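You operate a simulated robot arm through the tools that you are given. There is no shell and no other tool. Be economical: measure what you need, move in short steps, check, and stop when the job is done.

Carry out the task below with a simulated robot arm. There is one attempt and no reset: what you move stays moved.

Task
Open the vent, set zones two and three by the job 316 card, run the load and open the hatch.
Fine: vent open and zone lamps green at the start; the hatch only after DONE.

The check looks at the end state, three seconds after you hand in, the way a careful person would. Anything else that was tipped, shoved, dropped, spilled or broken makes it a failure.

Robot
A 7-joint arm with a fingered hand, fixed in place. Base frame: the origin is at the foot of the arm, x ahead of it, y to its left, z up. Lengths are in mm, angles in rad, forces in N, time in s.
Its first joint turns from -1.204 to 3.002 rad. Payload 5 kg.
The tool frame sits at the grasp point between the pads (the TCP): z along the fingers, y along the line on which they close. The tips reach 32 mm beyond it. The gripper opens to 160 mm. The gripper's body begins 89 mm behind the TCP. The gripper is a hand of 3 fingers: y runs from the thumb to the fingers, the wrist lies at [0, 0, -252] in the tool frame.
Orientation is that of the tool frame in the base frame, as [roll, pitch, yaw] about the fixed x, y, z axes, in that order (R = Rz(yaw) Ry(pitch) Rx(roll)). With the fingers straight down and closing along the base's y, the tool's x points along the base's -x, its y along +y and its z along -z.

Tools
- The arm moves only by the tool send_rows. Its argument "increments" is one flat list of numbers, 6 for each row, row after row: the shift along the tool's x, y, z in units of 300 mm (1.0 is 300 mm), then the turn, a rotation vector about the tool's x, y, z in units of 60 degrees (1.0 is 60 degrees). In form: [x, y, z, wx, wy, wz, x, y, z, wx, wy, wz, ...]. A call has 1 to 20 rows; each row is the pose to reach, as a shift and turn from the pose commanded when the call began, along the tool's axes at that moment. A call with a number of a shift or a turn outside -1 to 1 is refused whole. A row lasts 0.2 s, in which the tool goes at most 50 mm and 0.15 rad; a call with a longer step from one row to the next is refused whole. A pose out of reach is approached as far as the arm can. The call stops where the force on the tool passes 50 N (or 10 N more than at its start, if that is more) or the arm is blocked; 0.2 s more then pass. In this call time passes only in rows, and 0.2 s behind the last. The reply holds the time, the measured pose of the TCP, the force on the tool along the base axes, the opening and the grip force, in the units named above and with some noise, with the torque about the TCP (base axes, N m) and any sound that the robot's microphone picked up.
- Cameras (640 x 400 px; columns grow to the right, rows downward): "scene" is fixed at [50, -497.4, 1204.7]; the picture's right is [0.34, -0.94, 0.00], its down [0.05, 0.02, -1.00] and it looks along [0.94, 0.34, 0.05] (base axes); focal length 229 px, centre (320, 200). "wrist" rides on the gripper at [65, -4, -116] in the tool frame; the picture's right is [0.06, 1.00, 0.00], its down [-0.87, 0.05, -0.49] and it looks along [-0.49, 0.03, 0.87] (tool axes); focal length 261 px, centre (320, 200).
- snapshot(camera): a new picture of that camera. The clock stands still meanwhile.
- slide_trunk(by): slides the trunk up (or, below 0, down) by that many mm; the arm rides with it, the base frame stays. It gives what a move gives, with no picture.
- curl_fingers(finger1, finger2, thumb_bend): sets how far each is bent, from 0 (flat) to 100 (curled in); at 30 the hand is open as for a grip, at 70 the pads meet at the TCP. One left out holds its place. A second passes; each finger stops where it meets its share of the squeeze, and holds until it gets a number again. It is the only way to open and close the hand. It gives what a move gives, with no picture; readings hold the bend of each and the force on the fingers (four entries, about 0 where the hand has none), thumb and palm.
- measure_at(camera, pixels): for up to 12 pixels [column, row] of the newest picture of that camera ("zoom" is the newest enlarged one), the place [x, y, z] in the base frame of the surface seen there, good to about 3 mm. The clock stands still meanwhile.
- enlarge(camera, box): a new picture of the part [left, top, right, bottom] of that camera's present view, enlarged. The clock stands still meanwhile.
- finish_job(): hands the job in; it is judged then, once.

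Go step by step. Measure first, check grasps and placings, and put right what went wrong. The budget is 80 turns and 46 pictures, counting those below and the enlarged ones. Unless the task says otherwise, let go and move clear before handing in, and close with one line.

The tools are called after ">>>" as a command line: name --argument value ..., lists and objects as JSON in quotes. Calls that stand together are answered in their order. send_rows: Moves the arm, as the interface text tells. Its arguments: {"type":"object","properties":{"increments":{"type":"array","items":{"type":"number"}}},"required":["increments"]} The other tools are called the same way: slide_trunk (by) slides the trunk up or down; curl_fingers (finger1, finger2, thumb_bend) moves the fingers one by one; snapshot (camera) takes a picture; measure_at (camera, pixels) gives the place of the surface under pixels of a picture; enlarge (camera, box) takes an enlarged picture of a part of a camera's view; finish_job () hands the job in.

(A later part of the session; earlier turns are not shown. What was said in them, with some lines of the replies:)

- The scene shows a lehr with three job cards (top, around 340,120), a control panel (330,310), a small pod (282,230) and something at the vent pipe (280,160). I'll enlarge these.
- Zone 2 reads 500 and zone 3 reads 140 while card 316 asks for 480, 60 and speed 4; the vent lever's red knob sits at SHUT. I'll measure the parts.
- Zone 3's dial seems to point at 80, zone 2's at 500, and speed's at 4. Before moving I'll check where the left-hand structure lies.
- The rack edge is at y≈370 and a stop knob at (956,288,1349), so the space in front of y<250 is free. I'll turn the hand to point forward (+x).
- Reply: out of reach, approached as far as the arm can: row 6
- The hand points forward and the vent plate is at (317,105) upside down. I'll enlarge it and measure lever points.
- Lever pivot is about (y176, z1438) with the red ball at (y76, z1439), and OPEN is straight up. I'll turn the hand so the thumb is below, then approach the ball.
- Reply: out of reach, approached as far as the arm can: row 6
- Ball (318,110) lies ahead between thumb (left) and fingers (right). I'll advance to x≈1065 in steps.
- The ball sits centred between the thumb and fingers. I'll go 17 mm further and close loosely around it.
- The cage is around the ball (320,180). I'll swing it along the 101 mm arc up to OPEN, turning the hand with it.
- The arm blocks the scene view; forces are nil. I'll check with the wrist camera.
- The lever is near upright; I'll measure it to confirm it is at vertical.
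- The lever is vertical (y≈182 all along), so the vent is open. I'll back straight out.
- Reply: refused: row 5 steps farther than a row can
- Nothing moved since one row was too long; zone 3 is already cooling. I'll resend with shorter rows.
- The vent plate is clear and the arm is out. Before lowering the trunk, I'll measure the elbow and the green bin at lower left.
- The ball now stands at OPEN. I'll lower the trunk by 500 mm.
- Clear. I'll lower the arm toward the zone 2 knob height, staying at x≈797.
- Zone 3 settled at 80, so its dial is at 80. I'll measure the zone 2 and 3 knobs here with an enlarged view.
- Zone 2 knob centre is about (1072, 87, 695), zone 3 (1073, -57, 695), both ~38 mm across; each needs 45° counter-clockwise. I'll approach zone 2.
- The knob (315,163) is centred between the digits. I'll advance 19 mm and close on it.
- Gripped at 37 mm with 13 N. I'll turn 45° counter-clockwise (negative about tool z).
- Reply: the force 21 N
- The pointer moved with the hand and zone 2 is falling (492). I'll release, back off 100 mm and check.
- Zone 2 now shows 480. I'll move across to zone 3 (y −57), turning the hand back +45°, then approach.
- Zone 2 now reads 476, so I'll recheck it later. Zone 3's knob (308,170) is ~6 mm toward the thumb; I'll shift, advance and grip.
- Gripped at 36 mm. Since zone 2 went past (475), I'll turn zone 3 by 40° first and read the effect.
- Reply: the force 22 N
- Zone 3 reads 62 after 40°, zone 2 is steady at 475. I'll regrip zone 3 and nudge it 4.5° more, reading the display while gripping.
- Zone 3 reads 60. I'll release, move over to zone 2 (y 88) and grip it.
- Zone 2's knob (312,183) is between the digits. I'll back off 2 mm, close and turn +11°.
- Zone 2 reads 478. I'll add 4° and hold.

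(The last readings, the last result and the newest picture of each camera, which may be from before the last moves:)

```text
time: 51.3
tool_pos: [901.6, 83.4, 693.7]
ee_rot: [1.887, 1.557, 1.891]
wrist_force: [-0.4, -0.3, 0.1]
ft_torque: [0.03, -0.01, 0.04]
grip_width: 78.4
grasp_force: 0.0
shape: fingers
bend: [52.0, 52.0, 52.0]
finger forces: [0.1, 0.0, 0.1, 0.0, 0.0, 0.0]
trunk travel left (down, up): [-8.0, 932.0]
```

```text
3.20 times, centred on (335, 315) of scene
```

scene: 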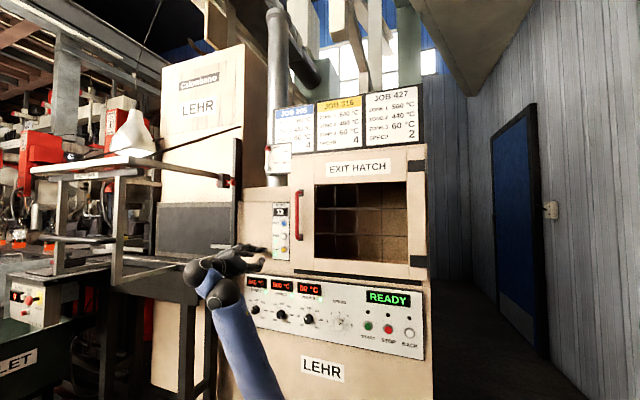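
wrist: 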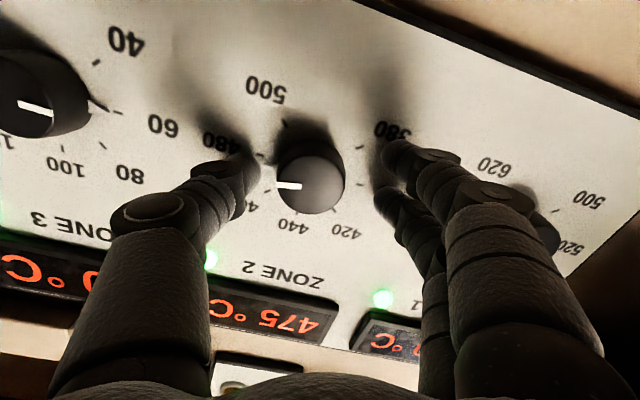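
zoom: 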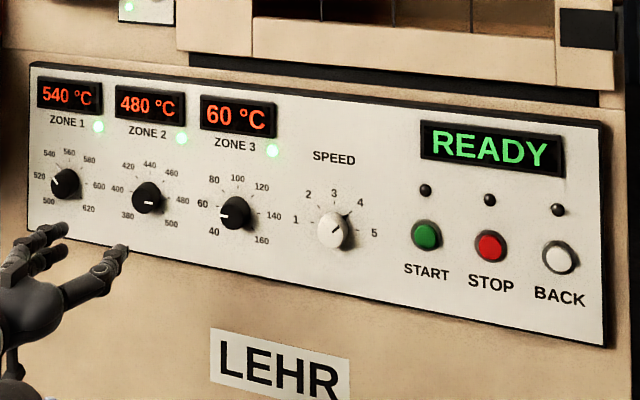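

All zones match the card with green lamps and speed 4. I'll move over to the START button (y≈−350) and close the hand into a point.

>>> send_rows --increments '[0, -0.14, -0.05, 0, 0, 0, 0, -0.28, -0.05, 0, 0, 0, 0, -0.42, -0.05, 0, 0, 0, 0, -0.56, -0.05, 0, 0, 0, 0, -0.7, -0.05, 0, 0, 0, 0, -0.84, -0.05, 0, 0, 0, 0, -0.98, -0.05, 0, 0, 0]'

>>> send_rows --increments '[0, -0.14, 0, 0, 0, 0, 0, -0.28, 0, 0, 0, 0, 0, -0.42, 0, 0, 0, 0, 0, -0.47, 0, 0, 0, 0]'

>>> curl_fingers --finger1 69 --finger2 69 --thumb_bend 69

>>> snapshot --camera "wrist"

```text
time: 52.9
tool_pos: [890.1, -208.2, 688.9]
ee_rot: [1.867, 1.557, 1.874]
wrist_force: [0.0, 0.1, 1.0]
ft_torque: [0.04, 0.01, -0.03]
grip_width: 78.8
grasp_force: 0.1
shape: fingers
bend: [52.0, 52.0, 52.0]
finger forces: [0.0, 0.1, 0.1, 0.0, 0.1, 0.1]
trunk travel left (down, up): [-8.0, 932.0]
```

```text
time: 53.9
tool_pos: [890.4, -348.5, 690.6]
ee_rot: [1.881, 1.555, 1.888]
wrist_force: [-0.7, 0.8, 0.0]
ft_torque: [-0.04, -0.02, -0.03]
grip_width: 78.8
grasp_force: 0.0
shape: fingers
bend: [52.0, 52.0, 52.0]
finger forces: [0.0, 0.1, 0.0, 0.0, 0.0, 0.0]
trunk travel left (down, up): [-8.0, 932.0]
```

```text
time: 54.9
tool_pos: [889.1, -349.0, 690.3]
ee_rot: [1.87, 1.557, 1.873]
wrist_force: [-0.8, -0.4, -0.7]
ft_torque: [0.01, 0.04, -0.05]
grip_width: 15.8
grasp_force: 0.1
shape: fingers
bend: [69.0, 69.0, 69.0]
finger forces: [0.0, 0.0, 0.1, 0.0, 0.1, 0.1]
trunk travel left (down, up): [-8.0, 932.0]
```

```text
14 pictures are left
```

wrist: 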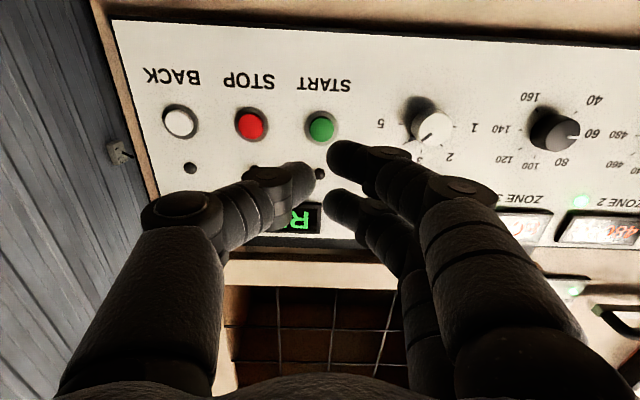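

START is at (320,128). I'll curl the two fingers in so that the thumb leads, and measure the button.

>>> measure_at --camera "wrist" --pixels '[[321, 127], [313, 127], [329, 127], [321, 119], [321, 137], [251, 124], [285, 128], [320, 174]]'

>>> curl_fingers --finger1 95 --finger2 95 --thumb_bend 58

>>> snapshot --camera "wrist"

```text
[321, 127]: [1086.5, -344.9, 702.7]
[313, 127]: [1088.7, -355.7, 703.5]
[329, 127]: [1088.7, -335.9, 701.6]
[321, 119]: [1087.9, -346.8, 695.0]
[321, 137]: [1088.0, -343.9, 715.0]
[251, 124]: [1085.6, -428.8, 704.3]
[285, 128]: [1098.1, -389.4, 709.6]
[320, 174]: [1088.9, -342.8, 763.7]
```

```text
time: 55.9
tool_pos: [889.2, -348.8, 690.4]
ee_rot: [1.87, 1.558, 1.875]
wrist_force: [0.7, 0.5, 1.0]
ft_torque: [0.04, -0.01, -0.02]
grip_width: 42.3
grasp_force: 0.1
shape: fingers
bend: [95.0, 95.0, 57.0]
finger forces: [0.0, 0.0, 0.1, 0.0, 0.1, 0.0]
trunk travel left (down, up): [-8.0, 932.0]
```

```text
13 pictures are left
```

wrist: 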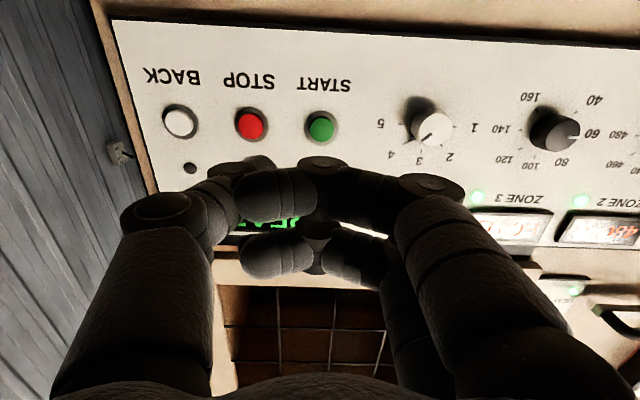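

The thumb tip now shows near (265,165). I'll measure the thumb tip and curled fingers.

>>> measure_at --camera "wrist" --pixels '[[262, 160], [268, 165], [230, 168], [325, 162], [340, 175], [300, 185], [260, 190], [325, 228]]'

```text
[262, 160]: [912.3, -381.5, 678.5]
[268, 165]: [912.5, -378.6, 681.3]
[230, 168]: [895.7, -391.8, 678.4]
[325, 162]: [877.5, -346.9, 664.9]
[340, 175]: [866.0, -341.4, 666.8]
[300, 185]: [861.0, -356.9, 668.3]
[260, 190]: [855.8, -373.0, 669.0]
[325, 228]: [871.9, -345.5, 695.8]
```

The thumb tip leads the fingers by ~35 mm, at about y −376, z 690. I'll line it up with START (−345, 704) and approach.

>>> send_rows --increments '[-0.045, 0.1, 0.1, 0, 0, 0, -0.045, 0.1, 0.25, 0, 0, 0, -0.045, 0.1, 0.4, 0, 0, 0, -0.045, 0.1, 0.48, 0, 0, 0]'

>>> snapshot --camera "wrist"

```text
time: 56.9
tool_pos: [1033.7, -320.2, 703.1]
ee_rot: [1.849, 1.556, 1.856]
wrist_force: [0.3, 0.2, -0.7]
ft_torque: [-0.03, 0.0, 0.02]
grip_width: 42.4
grasp_force: 0.0
shape: fingers
bend: [95.0, 95.0, 57.0]
finger forces: [0.0, 0.0, 0.1, 0.0, 0.1, 0.1]
trunk travel left (down, up): [-8.0, 932.0]
```

```text
12 pictures are left
```

wrist: 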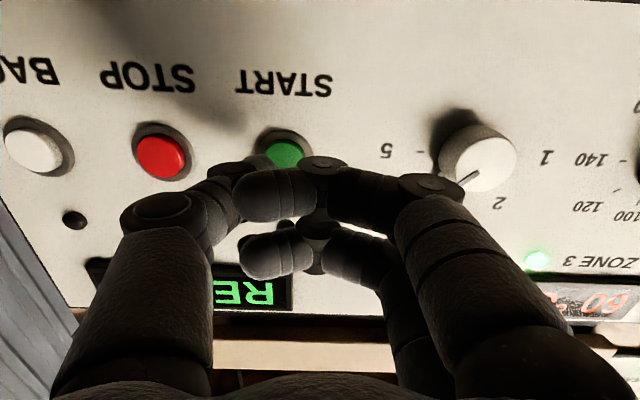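

START (287,153) lies ~9 mm to the finger side of where the thumb tip will land. I'll shift +y 8 mm and press in small steps.

>>> send_rows --increments '[0, 0.027, 0.02, 0, 0, 0, 0, 0.027, 0.05, 0, 0, 0, 0, 0.027, 0.065, 0, 0, 0, 0, 0.027, 0.08, 0, 0, 0, 0, 0.027, 0.09, 0, 0, 0]'

>>> enlarge --camera "scene" --box '[235, 265, 435, 365]'

```text
time: 58.2
tool_pos: [1058.1, -310.5, 702.4]
ee_rot: [1.823, 1.558, 1.826]
wrist_force: [-61.0, -3.7, -11.9]
ft_torque: [0.49, 0.43, -2.72]
grip_width: 41.6
grasp_force: 30.9
shape: fingers
bend: [95.0, 95.0, 60.0]
finger forces: [0.1, 0.0, 0.1, 0.0, 61.2, 0.0]
trunk travel left (down, up): [-8.0, 932.0]
heard: click
stopped in row 5: the force on the tool passed its limit at 64 N (the readings are from after the stop); the commanded pose is now the measured one
```

```text
3.20 times, centred on (335, 315) of scene
```

zoom: 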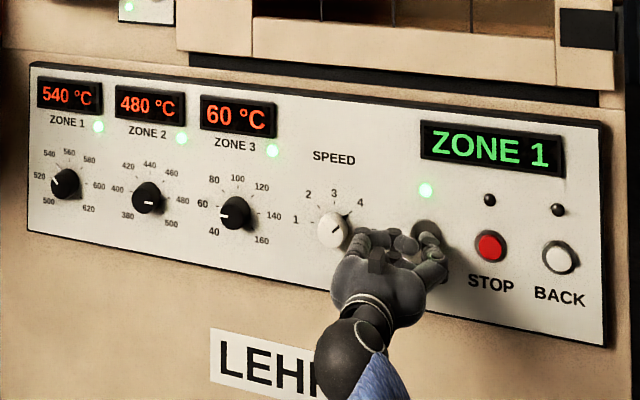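

START clicked; the display shows ZONE 1. I'll back off and raise the trunk toward the hatch handle while it runs.

>>> send_rows --increments '[0, 0, -0.1, 0, 0, 0, 0, 0, -0.25, 0, 0, 0, 0, 0, -0.4, 0, 0, 0, 0, 0, -0.55, 0, 0, 0, 0, 0.1, -0.65, 0, 0, 0, 0, 0.24, -0.7, 0, 0, 0, 0, 0.38, -0.72, 0, 0, 0, 0, 0.52, -0.74, 0, 0, 0, 0, 0.66, -0.75, 0, 0, 0, 0, 0.8, -0.75, 0, 0, 0, 0, 0.94, -0.75, 0, 0, 0]'

>>> slide_trunk --by 400

>>> curl_fingers --finger1 45 --finger2 45 --thumb_bend 45

>>> snapshot --camera "scene"

```text
time: 60.6
tool_pos: [834.9, -30.0, 705.4]
ee_rot: [1.915, 1.558, 1.918]
wrist_force: [0.3, 0.2, 0.3]
ft_torque: [0.0, -0.01, 0.04]
grip_width: 42.7
grasp_force: 0.0
shape: fingers
bend: [95.0, 95.0, 57.0]
finger forces: [0.1, 0.1, 0.0, 0.0, 0.1, 0.0]
trunk travel left (down, up): [-8.0, 932.0]
```

```text
time: 64.4
tool_pos: [834.6, -29.3, 1103.8]
ee_rot: [1.939, 1.557, 1.941]
wrist_force: [0.2, 1.0, 0.6]
ft_torque: [0.02, 0.0, -0.01]
grip_width: 42.3
grasp_force: 0.0
shape: fingers
bend: [95.0, 95.0, 57.0]
finger forces: [0.0, 0.1, 0.0, 0.0, 0.1, 0.0]
trunk travel left (down, up): [-408.0, 532.0]
```

```text
time: 65.4
tool_pos: [833.9, -28.4, 1104.5]
ee_rot: [1.931, 1.557, 1.935]
wrist_force: [-0.4, 0.7, -0.1]
ft_torque: [0.06, 0.0, -0.01]
grip_width: 107.1
grasp_force: 0.1
shape: fingers
bend: [45.0, 45.0, 45.0]
finger forces: [0.1, 0.0, 0.0, 0.0, 0.0, 0.1]
trunk travel left (down, up): [-408.0, 532.0]
```

```text
10 pictures are left
```

scene: 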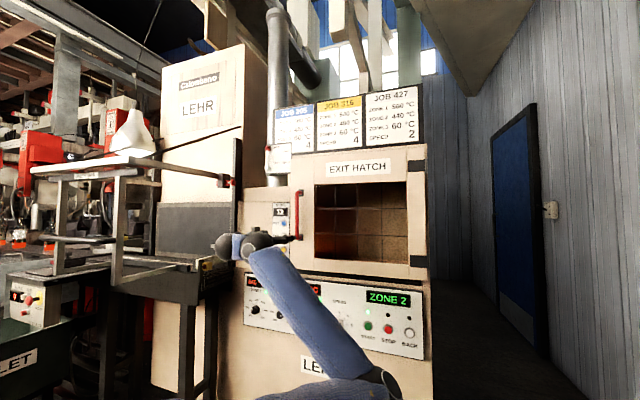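

The display shows ZONE 2 now. I'll measure the hatch handle, frame and the black hinge blocks at (416,165) and (417,261).

>>> measure_at --camera "scene" --pixels '[[416, 165], [417, 261], [407, 170], [299, 200], [298, 215], [297, 232], [290, 260], [410, 265], [350, 262], [425, 220], [301, 193], [306, 170]]'

```text
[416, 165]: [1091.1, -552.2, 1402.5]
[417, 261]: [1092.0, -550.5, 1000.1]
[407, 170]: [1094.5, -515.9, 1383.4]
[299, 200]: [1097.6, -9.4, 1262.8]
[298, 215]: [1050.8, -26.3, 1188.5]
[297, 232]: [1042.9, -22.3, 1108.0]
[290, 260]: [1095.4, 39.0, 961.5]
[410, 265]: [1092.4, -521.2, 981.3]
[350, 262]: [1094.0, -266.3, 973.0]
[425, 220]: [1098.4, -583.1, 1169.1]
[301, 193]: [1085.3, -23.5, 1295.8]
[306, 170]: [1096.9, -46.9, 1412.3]
```

The handle bar centre is about (1052, −22), z 1085–1290, hinged at y≈−560. I'll raise to z≈1185 and move up before the handle while waiting.

>>> slide_trunk --by 80

>>> send_rows --increments '[0, 0.02, 0.14, 0, 0, 0, 0, 0.02, 0.28, 0, 0, 0, 0, 0.02, 0.42, 0, 0, 0, 0, 0.02, 0.42, 0, 0, 0, 0, 0.02, 0.42, 0, 0, 0, 0, 0.02, 0.42, 0, 0, 0, 0, 0.02, 0.42, 0, 0, 0, 0, 0.02, 0.42, 0, 0, 0, 0, 0.02, 0.42, 0, 0, 0, 0, 0.02, 0.42, 0, 0, 0, 0, 0.02, 0.42, 0, 0, 0, 0, 0.02, 0.42, 0, 0, 0, 0, 0.02, 0.42, 0, 0, 0, 0, 0.02, 0.42, 0, 0, 0, 0, 0.02, 0.42, 0, 0, 0, 0, 0.02, 0.42, 0, 0, 0, 0, 0.02, 0.42, 0, 0, 0, 0, 0.02, 0.42, 0, 0, 0, 0, 0.02, 0.42, 0, 0, 0, 0, 0.02, 0.42, 0, 0, 0]'

>>> snapshot --camera "wrist"

```text
time: 66.6
tool_pos: [833.6, -29.2, 1185.1]
ee_rot: [1.952, 1.555, 1.955]
wrist_force: [-0.3, 0.5, -1.6]
ft_torque: [-0.03, -0.03, 0.0]
grip_width: 106.8
grasp_force: 0.1
shape: fingers
bend: [45.0, 45.0, 45.0]
finger forces: [0.1, 0.0, 0.1, 0.0, 0.0, 0.0]
trunk travel left (down, up): [-488.0, 452.0]
```

```text
time: 70.8
tool_pos: [961.3, -22.8, 1185.6]
ee_rot: [1.935, 1.558, 1.939]
wrist_force: [-0.1, 0.2, 0.3]
ft_torque: [0.0, 0.0, 0.02]
grip_width: 107.7
grasp_force: 0.1
shape: fingers
bend: [45.0, 45.0, 45.0]
finger forces: [0.1, 0.0, 0.0, 0.1, 0.0, 0.0]
trunk travel left (down, up): [-488.0, 452.0]
```

```text
9 pictures are left
```

wrist: 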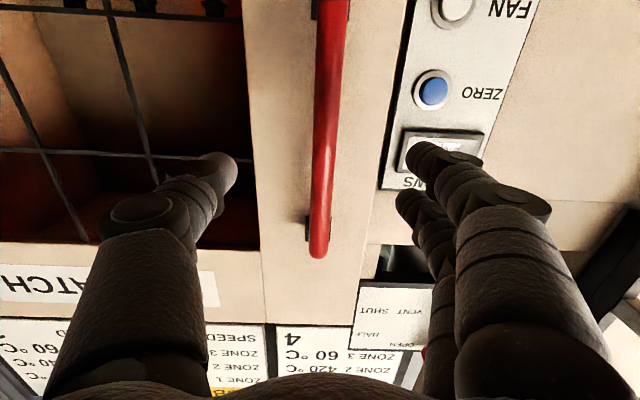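

The bar is centred between the digits. I'll narrow the hand and wait about 9 s, then read the display.

>>> curl_fingers --finger1 56 --finger2 56 --thumb_bend 56

>>> send_rows --increments '[0, 0, 0, 0, 0, 0, 0, 0, 0, 0, 0, 0, 0, 0, 0, 0, 0, 0, 0, 0, 0, 0, 0, 0, 0, 0, 0, 0, 0, 0, 0, 0, 0, 0, 0, 0, 0, 0, 0, 0, 0, 0, 0, 0, 0, 0, 0, 0, 0, 0, 0, 0, 0, 0, 0, 0, 0, 0, 0, 0, 0, 0, 0, 0, 0, 0, 0, 0, 0, 0, 0, 0, 0, 0, 0, 0, 0, 0, 0, 0, 0, 0, 0, 0, 0, 0, 0, 0, 0, 0, 0, 0, 0, 0, 0, 0, 0, 0, 0, 0, 0, 0, 0, 0, 0, 0, 0, 0, 0, 0, 0, 0, 0, 0, 0, 0, 0, 0, 0, 0]'

>>> send_rows --increments '[0, 0, 0, 0, 0, 0, 0, 0, 0, 0, 0, 0, 0, 0, 0, 0, 0, 0, 0, 0, 0, 0, 0, 0, 0, 0, 0, 0, 0, 0, 0, 0, 0, 0, 0, 0, 0, 0, 0, 0, 0, 0, 0, 0, 0, 0, 0, 0, 0, 0, 0, 0, 0, 0, 0, 0, 0, 0, 0, 0, 0, 0, 0, 0, 0, 0, 0, 0, 0, 0, 0, 0, 0, 0, 0, 0, 0, 0, 0, 0, 0, 0, 0, 0, 0, 0, 0, 0, 0, 0, 0, 0, 0, 0, 0, 0, 0, 0, 0, 0, 0, 0, 0, 0, 0, 0, 0, 0, 0, 0, 0, 0, 0, 0, 0, 0, 0, 0, 0, 0]'

>>> enlarge --camera "scene" --box '[235, 265, 435, 365]'

```text
time: 71.8
tool_pos: [961.1, -21.8, 1185.8]
ee_rot: [1.934, 1.557, 1.938]
wrist_force: [-0.2, 0.4, -0.7]
ft_torque: [0.0, 0.01, 0.01]
grip_width: 63.7
grasp_force: 0.0
shape: fingers
bend: [56.0, 56.0, 56.0]
finger forces: [0.0, 0.0, 0.0, 0.1, 0.0, 0.1]
trunk travel left (down, up): [-488.0, 452.0]
```

```text
time: 76.0
tool_pos: [961.2, -22.4, 1187.1]
ee_rot: [1.935, 1.557, 1.94]
wrist_force: [-1.2, -0.5, -0.9]
ft_torque: [-0.02, 0.01, -0.02]
grip_width: 63.7
grasp_force: 0.1
shape: fingers
bend: [56.0, 56.0, 56.0]
finger forces: [0.0, 0.1, 0.0, 0.1, 0.0, 0.0]
trunk travel left (down, up): [-488.0, 452.0]
```

```text
time: 80.2
tool_pos: [961.6, -20.6, 1186.6]
ee_rot: [1.933, 1.555, 1.94]
wrist_force: [1.4, -0.1, -0.7]
ft_torque: [0.03, 0.01, 0.02]
grip_width: 63.6
grasp_force: 0.0
shape: fingers
bend: [56.0, 56.0, 56.0]
finger forces: [0.0, 0.1, 0.0, 0.1, 0.1, 0.0]
trunk travel left (down, up): [-488.0, 452.0]
```

```text
3.20 times, centred on (335, 315) of scene
```

zoom: 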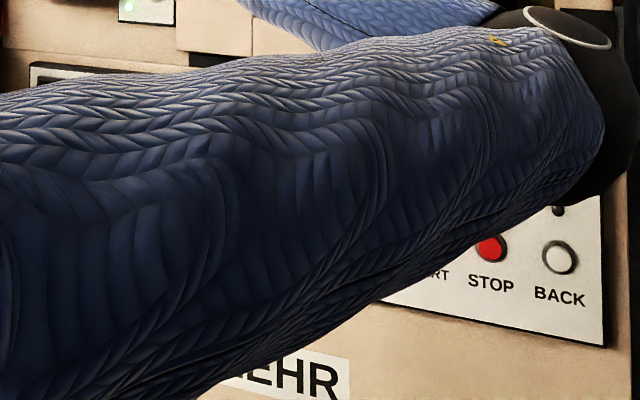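

The arm hides the display. I'll go back to the earlier pose where it was visible and read it.

>>> send_rows --increments '[0, 0, -0.14, 0, 0, 0, 0, 0, -0.28, 0, 0, 0, 0, 0, -0.42, 0, 0, 0]'

>>> slide_trunk --by -80

>>> enlarge --camera "scene" --box '[235, 265, 435, 365]'

```text
time: 81.0
tool_pos: [834.1, -24.1, 1188.2]
ee_rot: [1.896, 1.556, 1.901]
wrist_force: [0.4, -0.2, -0.5]
ft_torque: [0.0, 0.02, 0.0]
grip_width: 63.4
grasp_force: 0.0
shape: fingers
bend: [56.0, 56.0, 56.0]
finger forces: [0.0, 0.0, 0.0, 0.1, 0.0, 0.1]
trunk travel left (down, up): [-488.0, 452.0]
```

```text
time: 82.1
tool_pos: [833.0, -23.1, 1107.9]
ee_rot: [1.91, 1.557, 1.914]
wrist_force: [0.0, 0.0, 1.0]
ft_torque: [-0.02, -0.04, -0.01]
grip_width: 63.8
grasp_force: 0.0
shape: fingers
bend: [56.0, 56.0, 56.0]
finger forces: [0.0, 0.0, 0.1, 0.1, 0.0, 0.0]
trunk travel left (down, up): [-408.0, 532.0]
```

```text
3.20 times, centred on (335, 315) of scene
```

zoom: 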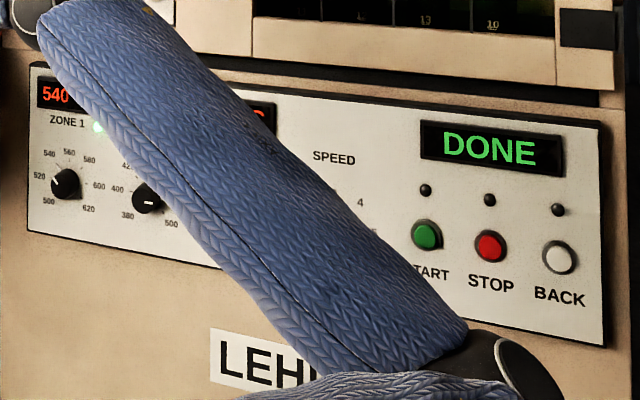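

The display reads DONE. I'll go back to the handle and grip it.

>>> slide_trunk --by 80

>>> send_rows --increments '[0, 0, 0.14, 0, 0, 0, 0, 0, 0.28, 0, 0, 0, 0, 0, 0.42, 0, 0, 0, 0, 0, 0.56, 0, 0, 0, 0, 0, 0.66, 0, 0, 0, 0, 0, 0.72, 0, 0, 0]'

>>> curl_fingers --finger1 70 --finger2 70 --thumb_bend 70

```text
time: 83.3
tool_pos: [833.5, -23.9, 1188.3]
ee_rot: [1.951, 1.556, 1.956]
wrist_force: [-0.5, -0.2, -0.2]
ft_torque: [-0.06, -0.02, 0.02]
grip_width: 63.6
grasp_force: 0.1
shape: fingers
bend: [56.0, 56.0, 56.0]
finger forces: [0.0, 0.0, 0.0, 0.1, 0.0, 0.1]
trunk travel left (down, up): [-488.0, 452.0]
```

```text
time: 84.7
tool_pos: [1049.0, -21.7, 1187.2]
ee_rot: [1.933, 1.556, 1.938]
wrist_force: [-0.3, -0.4, -0.2]
ft_torque: [-0.01, -0.01, 0.01]
grip_width: 63.3
grasp_force: 0.0
shape: fingers
bend: [56.0, 56.0, 56.0]
finger forces: [0.0, 0.0, 0.1, 0.0, 0.0, 0.1]
trunk travel left (down, up): [-488.0, 452.0]
```

```text
time: 85.7
tool_pos: [1047.8, -22.1, 1187.8]
ee_rot: [1.935, 1.556, 1.941]
wrist_force: [1.0, 0.9, 0.3]
ft_torque: [0.01, 0.04, 0.01]
grip_width: 13.4
grasp_force: 0.5
shape: fingers
bend: [69.0, 69.0, 70.0]
finger forces: [0.5, 0.7, 0.0, 0.0, 0.0, 0.1]
trunk travel left (down, up): [-488.0, 452.0]
```

Only a light touch at 13 mm; I'll tighten the squeeze and look.

>>> curl_fingers --finger1 80 --finger2 80 --thumb_bend 80

>>> snapshot --camera "wrist"

```text
time: 86.7
tool_pos: [1049.4, -21.9, 1186.7]
ee_rot: [1.956, 1.555, 1.962]
wrist_force: [3.8, -0.8, -0.6]
ft_torque: [-0.01, 0.0, -0.02]
grip_width: 2.6
grasp_force: 0.0
shape: fingers
bend: [77.0, 77.0, 76.0]
finger forces: [0.0, 0.1, 0.0, 0.0, 0.1, 0.0]
trunk travel left (down, up): [-488.0, 452.0]
```

```text
6 pictures are left
```

wrist: 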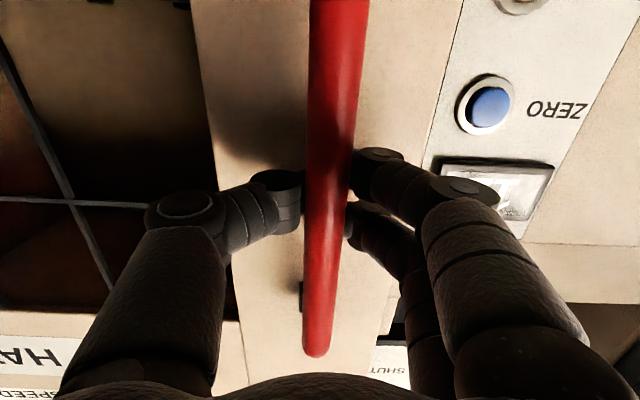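

The fingertips hook behind the bar (330,190). I'll pull along the hinge arc to about 28°.

>>> send_rows --increments '[0, -0.003, -0.06, -0.03, 0, 0, 0, -0.016, -0.125, -0.067, 0, 0, 0, -0.041, -0.248, -0.133, 0, 0, 0, -0.074, -0.369, -0.2, 0, 0, 0, -0.115, -0.488, -0.267, 0, 0, 0, -0.165, -0.603, -0.333, 0, 0, 0, -0.223, -0.715, -0.4, 0, 0, 0, -0.288, -0.822, -0.467, 0, 0]'

>>> snapshot --camera "scene"

```text
time: 88.5
tool_pos: [801.1, -110.8, 1185.9]
ee_rot: [1.359, 1.557, 1.855]
wrist_force: [-1.4, -1.8, -0.1]
ft_torque: [0.01, 0.03, -0.03]
grip_width: 2.1
grasp_force: 0.0
shape: fingers
bend: [77.0, 77.0, 77.0]
finger forces: [0.0, 0.0, 0.0, 0.0, 0.0, 0.0]
trunk travel left (down, up): [-488.0, 452.0]
```

```text
5 pictures are left
```

scene: 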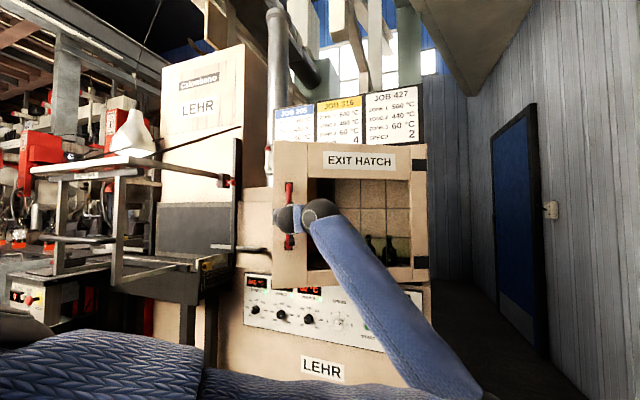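

The hatch swings freely, with hand at about 28°. I'll continue to about 60°, letting the hand yaw half as much.

>>> send_rows --increments '[0, -0.016, -0.125, -0.035, 0, 0, 0, -0.041, -0.248, -0.07, 0, 0, 0, -0.074, -0.369, -0.105, 0, 0, 0, -0.115, -0.488, -0.14, 0, 0, 0, -0.165, -0.603, -0.175, 0, 0, 0, -0.223, -0.715, -0.21, 0, 0, 0, -0.288, -0.822, -0.24, 0, 0, 0, -0.361, -0.925, -0.267, 0, 0]'

>>> snapshot --camera "scene"

```text
time: 90.3
tool_pos: [611.0, -337.3, 1183.5]
ee_rot: [1.159, 1.558, 1.933]
wrist_force: [-0.8, -1.7, 0.4]
ft_torque: [0.0, -0.02, -0.01]
grip_width: 2.6
grasp_force: 0.1
shape: fingers
bend: [77.0, 77.0, 77.0]
finger forces: [0.0, 0.1, 0.0, 0.0, 0.0, 0.0]
trunk travel left (down, up): [-488.0, 452.0]
```

```text
4 pictures are left
```

scene: 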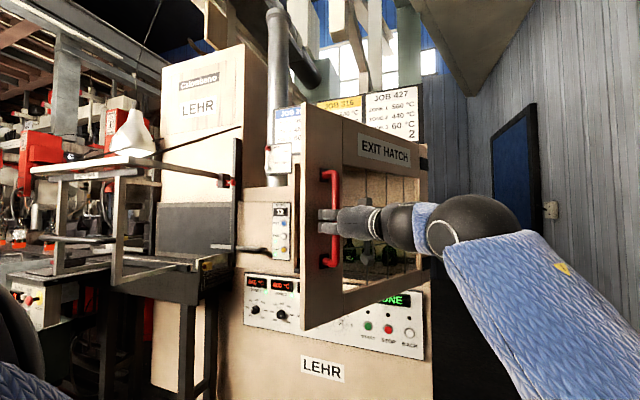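

The hatch is at about 60° with no strain. I'll take it on to about 80°.

>>> send_rows --increments '[0, -0.049, -0.116, -0.03, 0, 0, 0, -0.106, -0.228, -0.06, 0, 0, 0, -0.17, -0.336, -0.09, 0, 0, 0, -0.242, -0.439, -0.12, 0, 0, 0, -0.32, -0.537, -0.15, 0, 0]'

>>> snapshot --camera "scene"

```text
time: 91.5
tool_pos: [562.9, -520.7, 1182.9]
ee_rot: [0.955, 1.555, 1.884]
wrist_force: [-0.6, -1.1, -0.3]
ft_torque: [0.0, 0.0, 0.01]
grip_width: 2.2
grasp_force: 0.3
shape: fingers
bend: [77.0, 77.0, 77.0]
finger forces: [0.5, 0.0, 0.1, 0.1, 0.0, 0.1]
trunk travel left (down, up): [-488.0, 452.0]
```

```text
3 pictures are left
```

scene: 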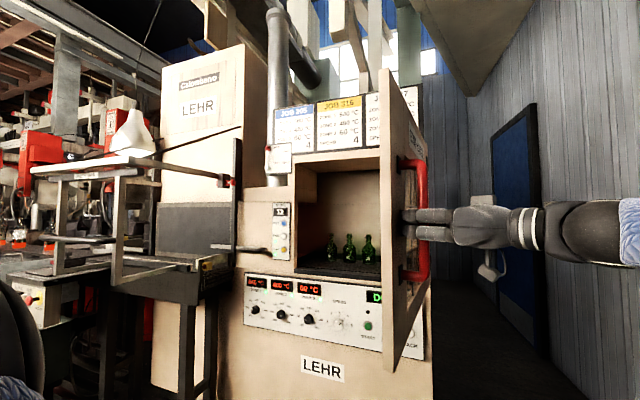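

The hatch stands wide open with the bottles upright inside. I'll open the fingers and back off.

>>> curl_fingers --finger1 54 --finger2 54 --thumb_bend 54

>>> send_rows --increments '[0, 0, -0.08, 0, 0, 0, 0, 0, -0.16, 0, 0, 0, 0, 0, -0.24, 0, 0, 0, 0, 0, -0.32, 0, 0, 0, 0, 0, -0.38, 0, 0, 0]'

>>> snapshot --camera "scene"

```text
time: 92.5
tool_pos: [563.8, -518.2, 1184.2]
ee_rot: [0.988, 1.557, 1.918]
wrist_force: [-0.1, -0.4, 0.9]
ft_torque: [-0.01, 0.01, 0.01]
grip_width: 71.0
grasp_force: 0.1
shape: fingers
bend: [54.0, 54.0, 54.0]
finger forces: [0.1, 0.3, 0.1, 0.0, 0.0, 0.0]
trunk travel left (down, up): [-488.0, 452.0]
```

```text
time: 93.7
tool_pos: [494.1, -608.4, 1182.2]
ee_rot: [0.98, 1.557, 1.91]
wrist_force: [-0.2, -0.7, 0.1]
ft_torque: [0.01, -0.01, 0.01]
grip_width: 71.3
grasp_force: 0.0
shape: fingers
bend: [54.0, 54.0, 54.0]
finger forces: [0.0, 0.0, 0.0, 0.0, 0.1, 0.0]
trunk travel left (down, up): [-488.0, 452.0]
```

```text
2 pictures are left
```

scene: 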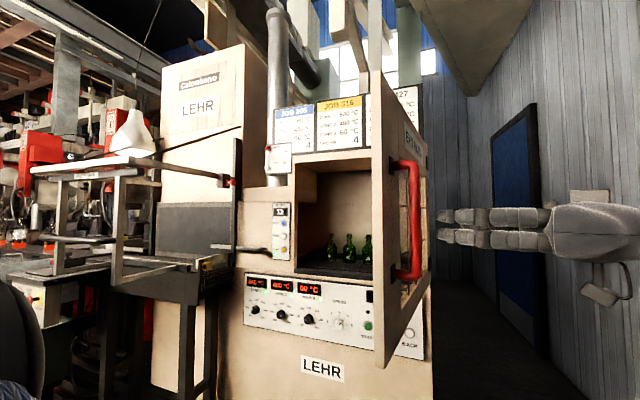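

The hatch stays wide open, the hand is clear of the handle, and the bottles are standing. The job is complete, so I'll hand it in.

>>> finish_job

```text
The job is handed in.
```

The vent is open, zones two and three are set to 480 and 60 °C by the job 316 card, the load ran to DONE, and the hatch was opened only after that; the hand is clear.
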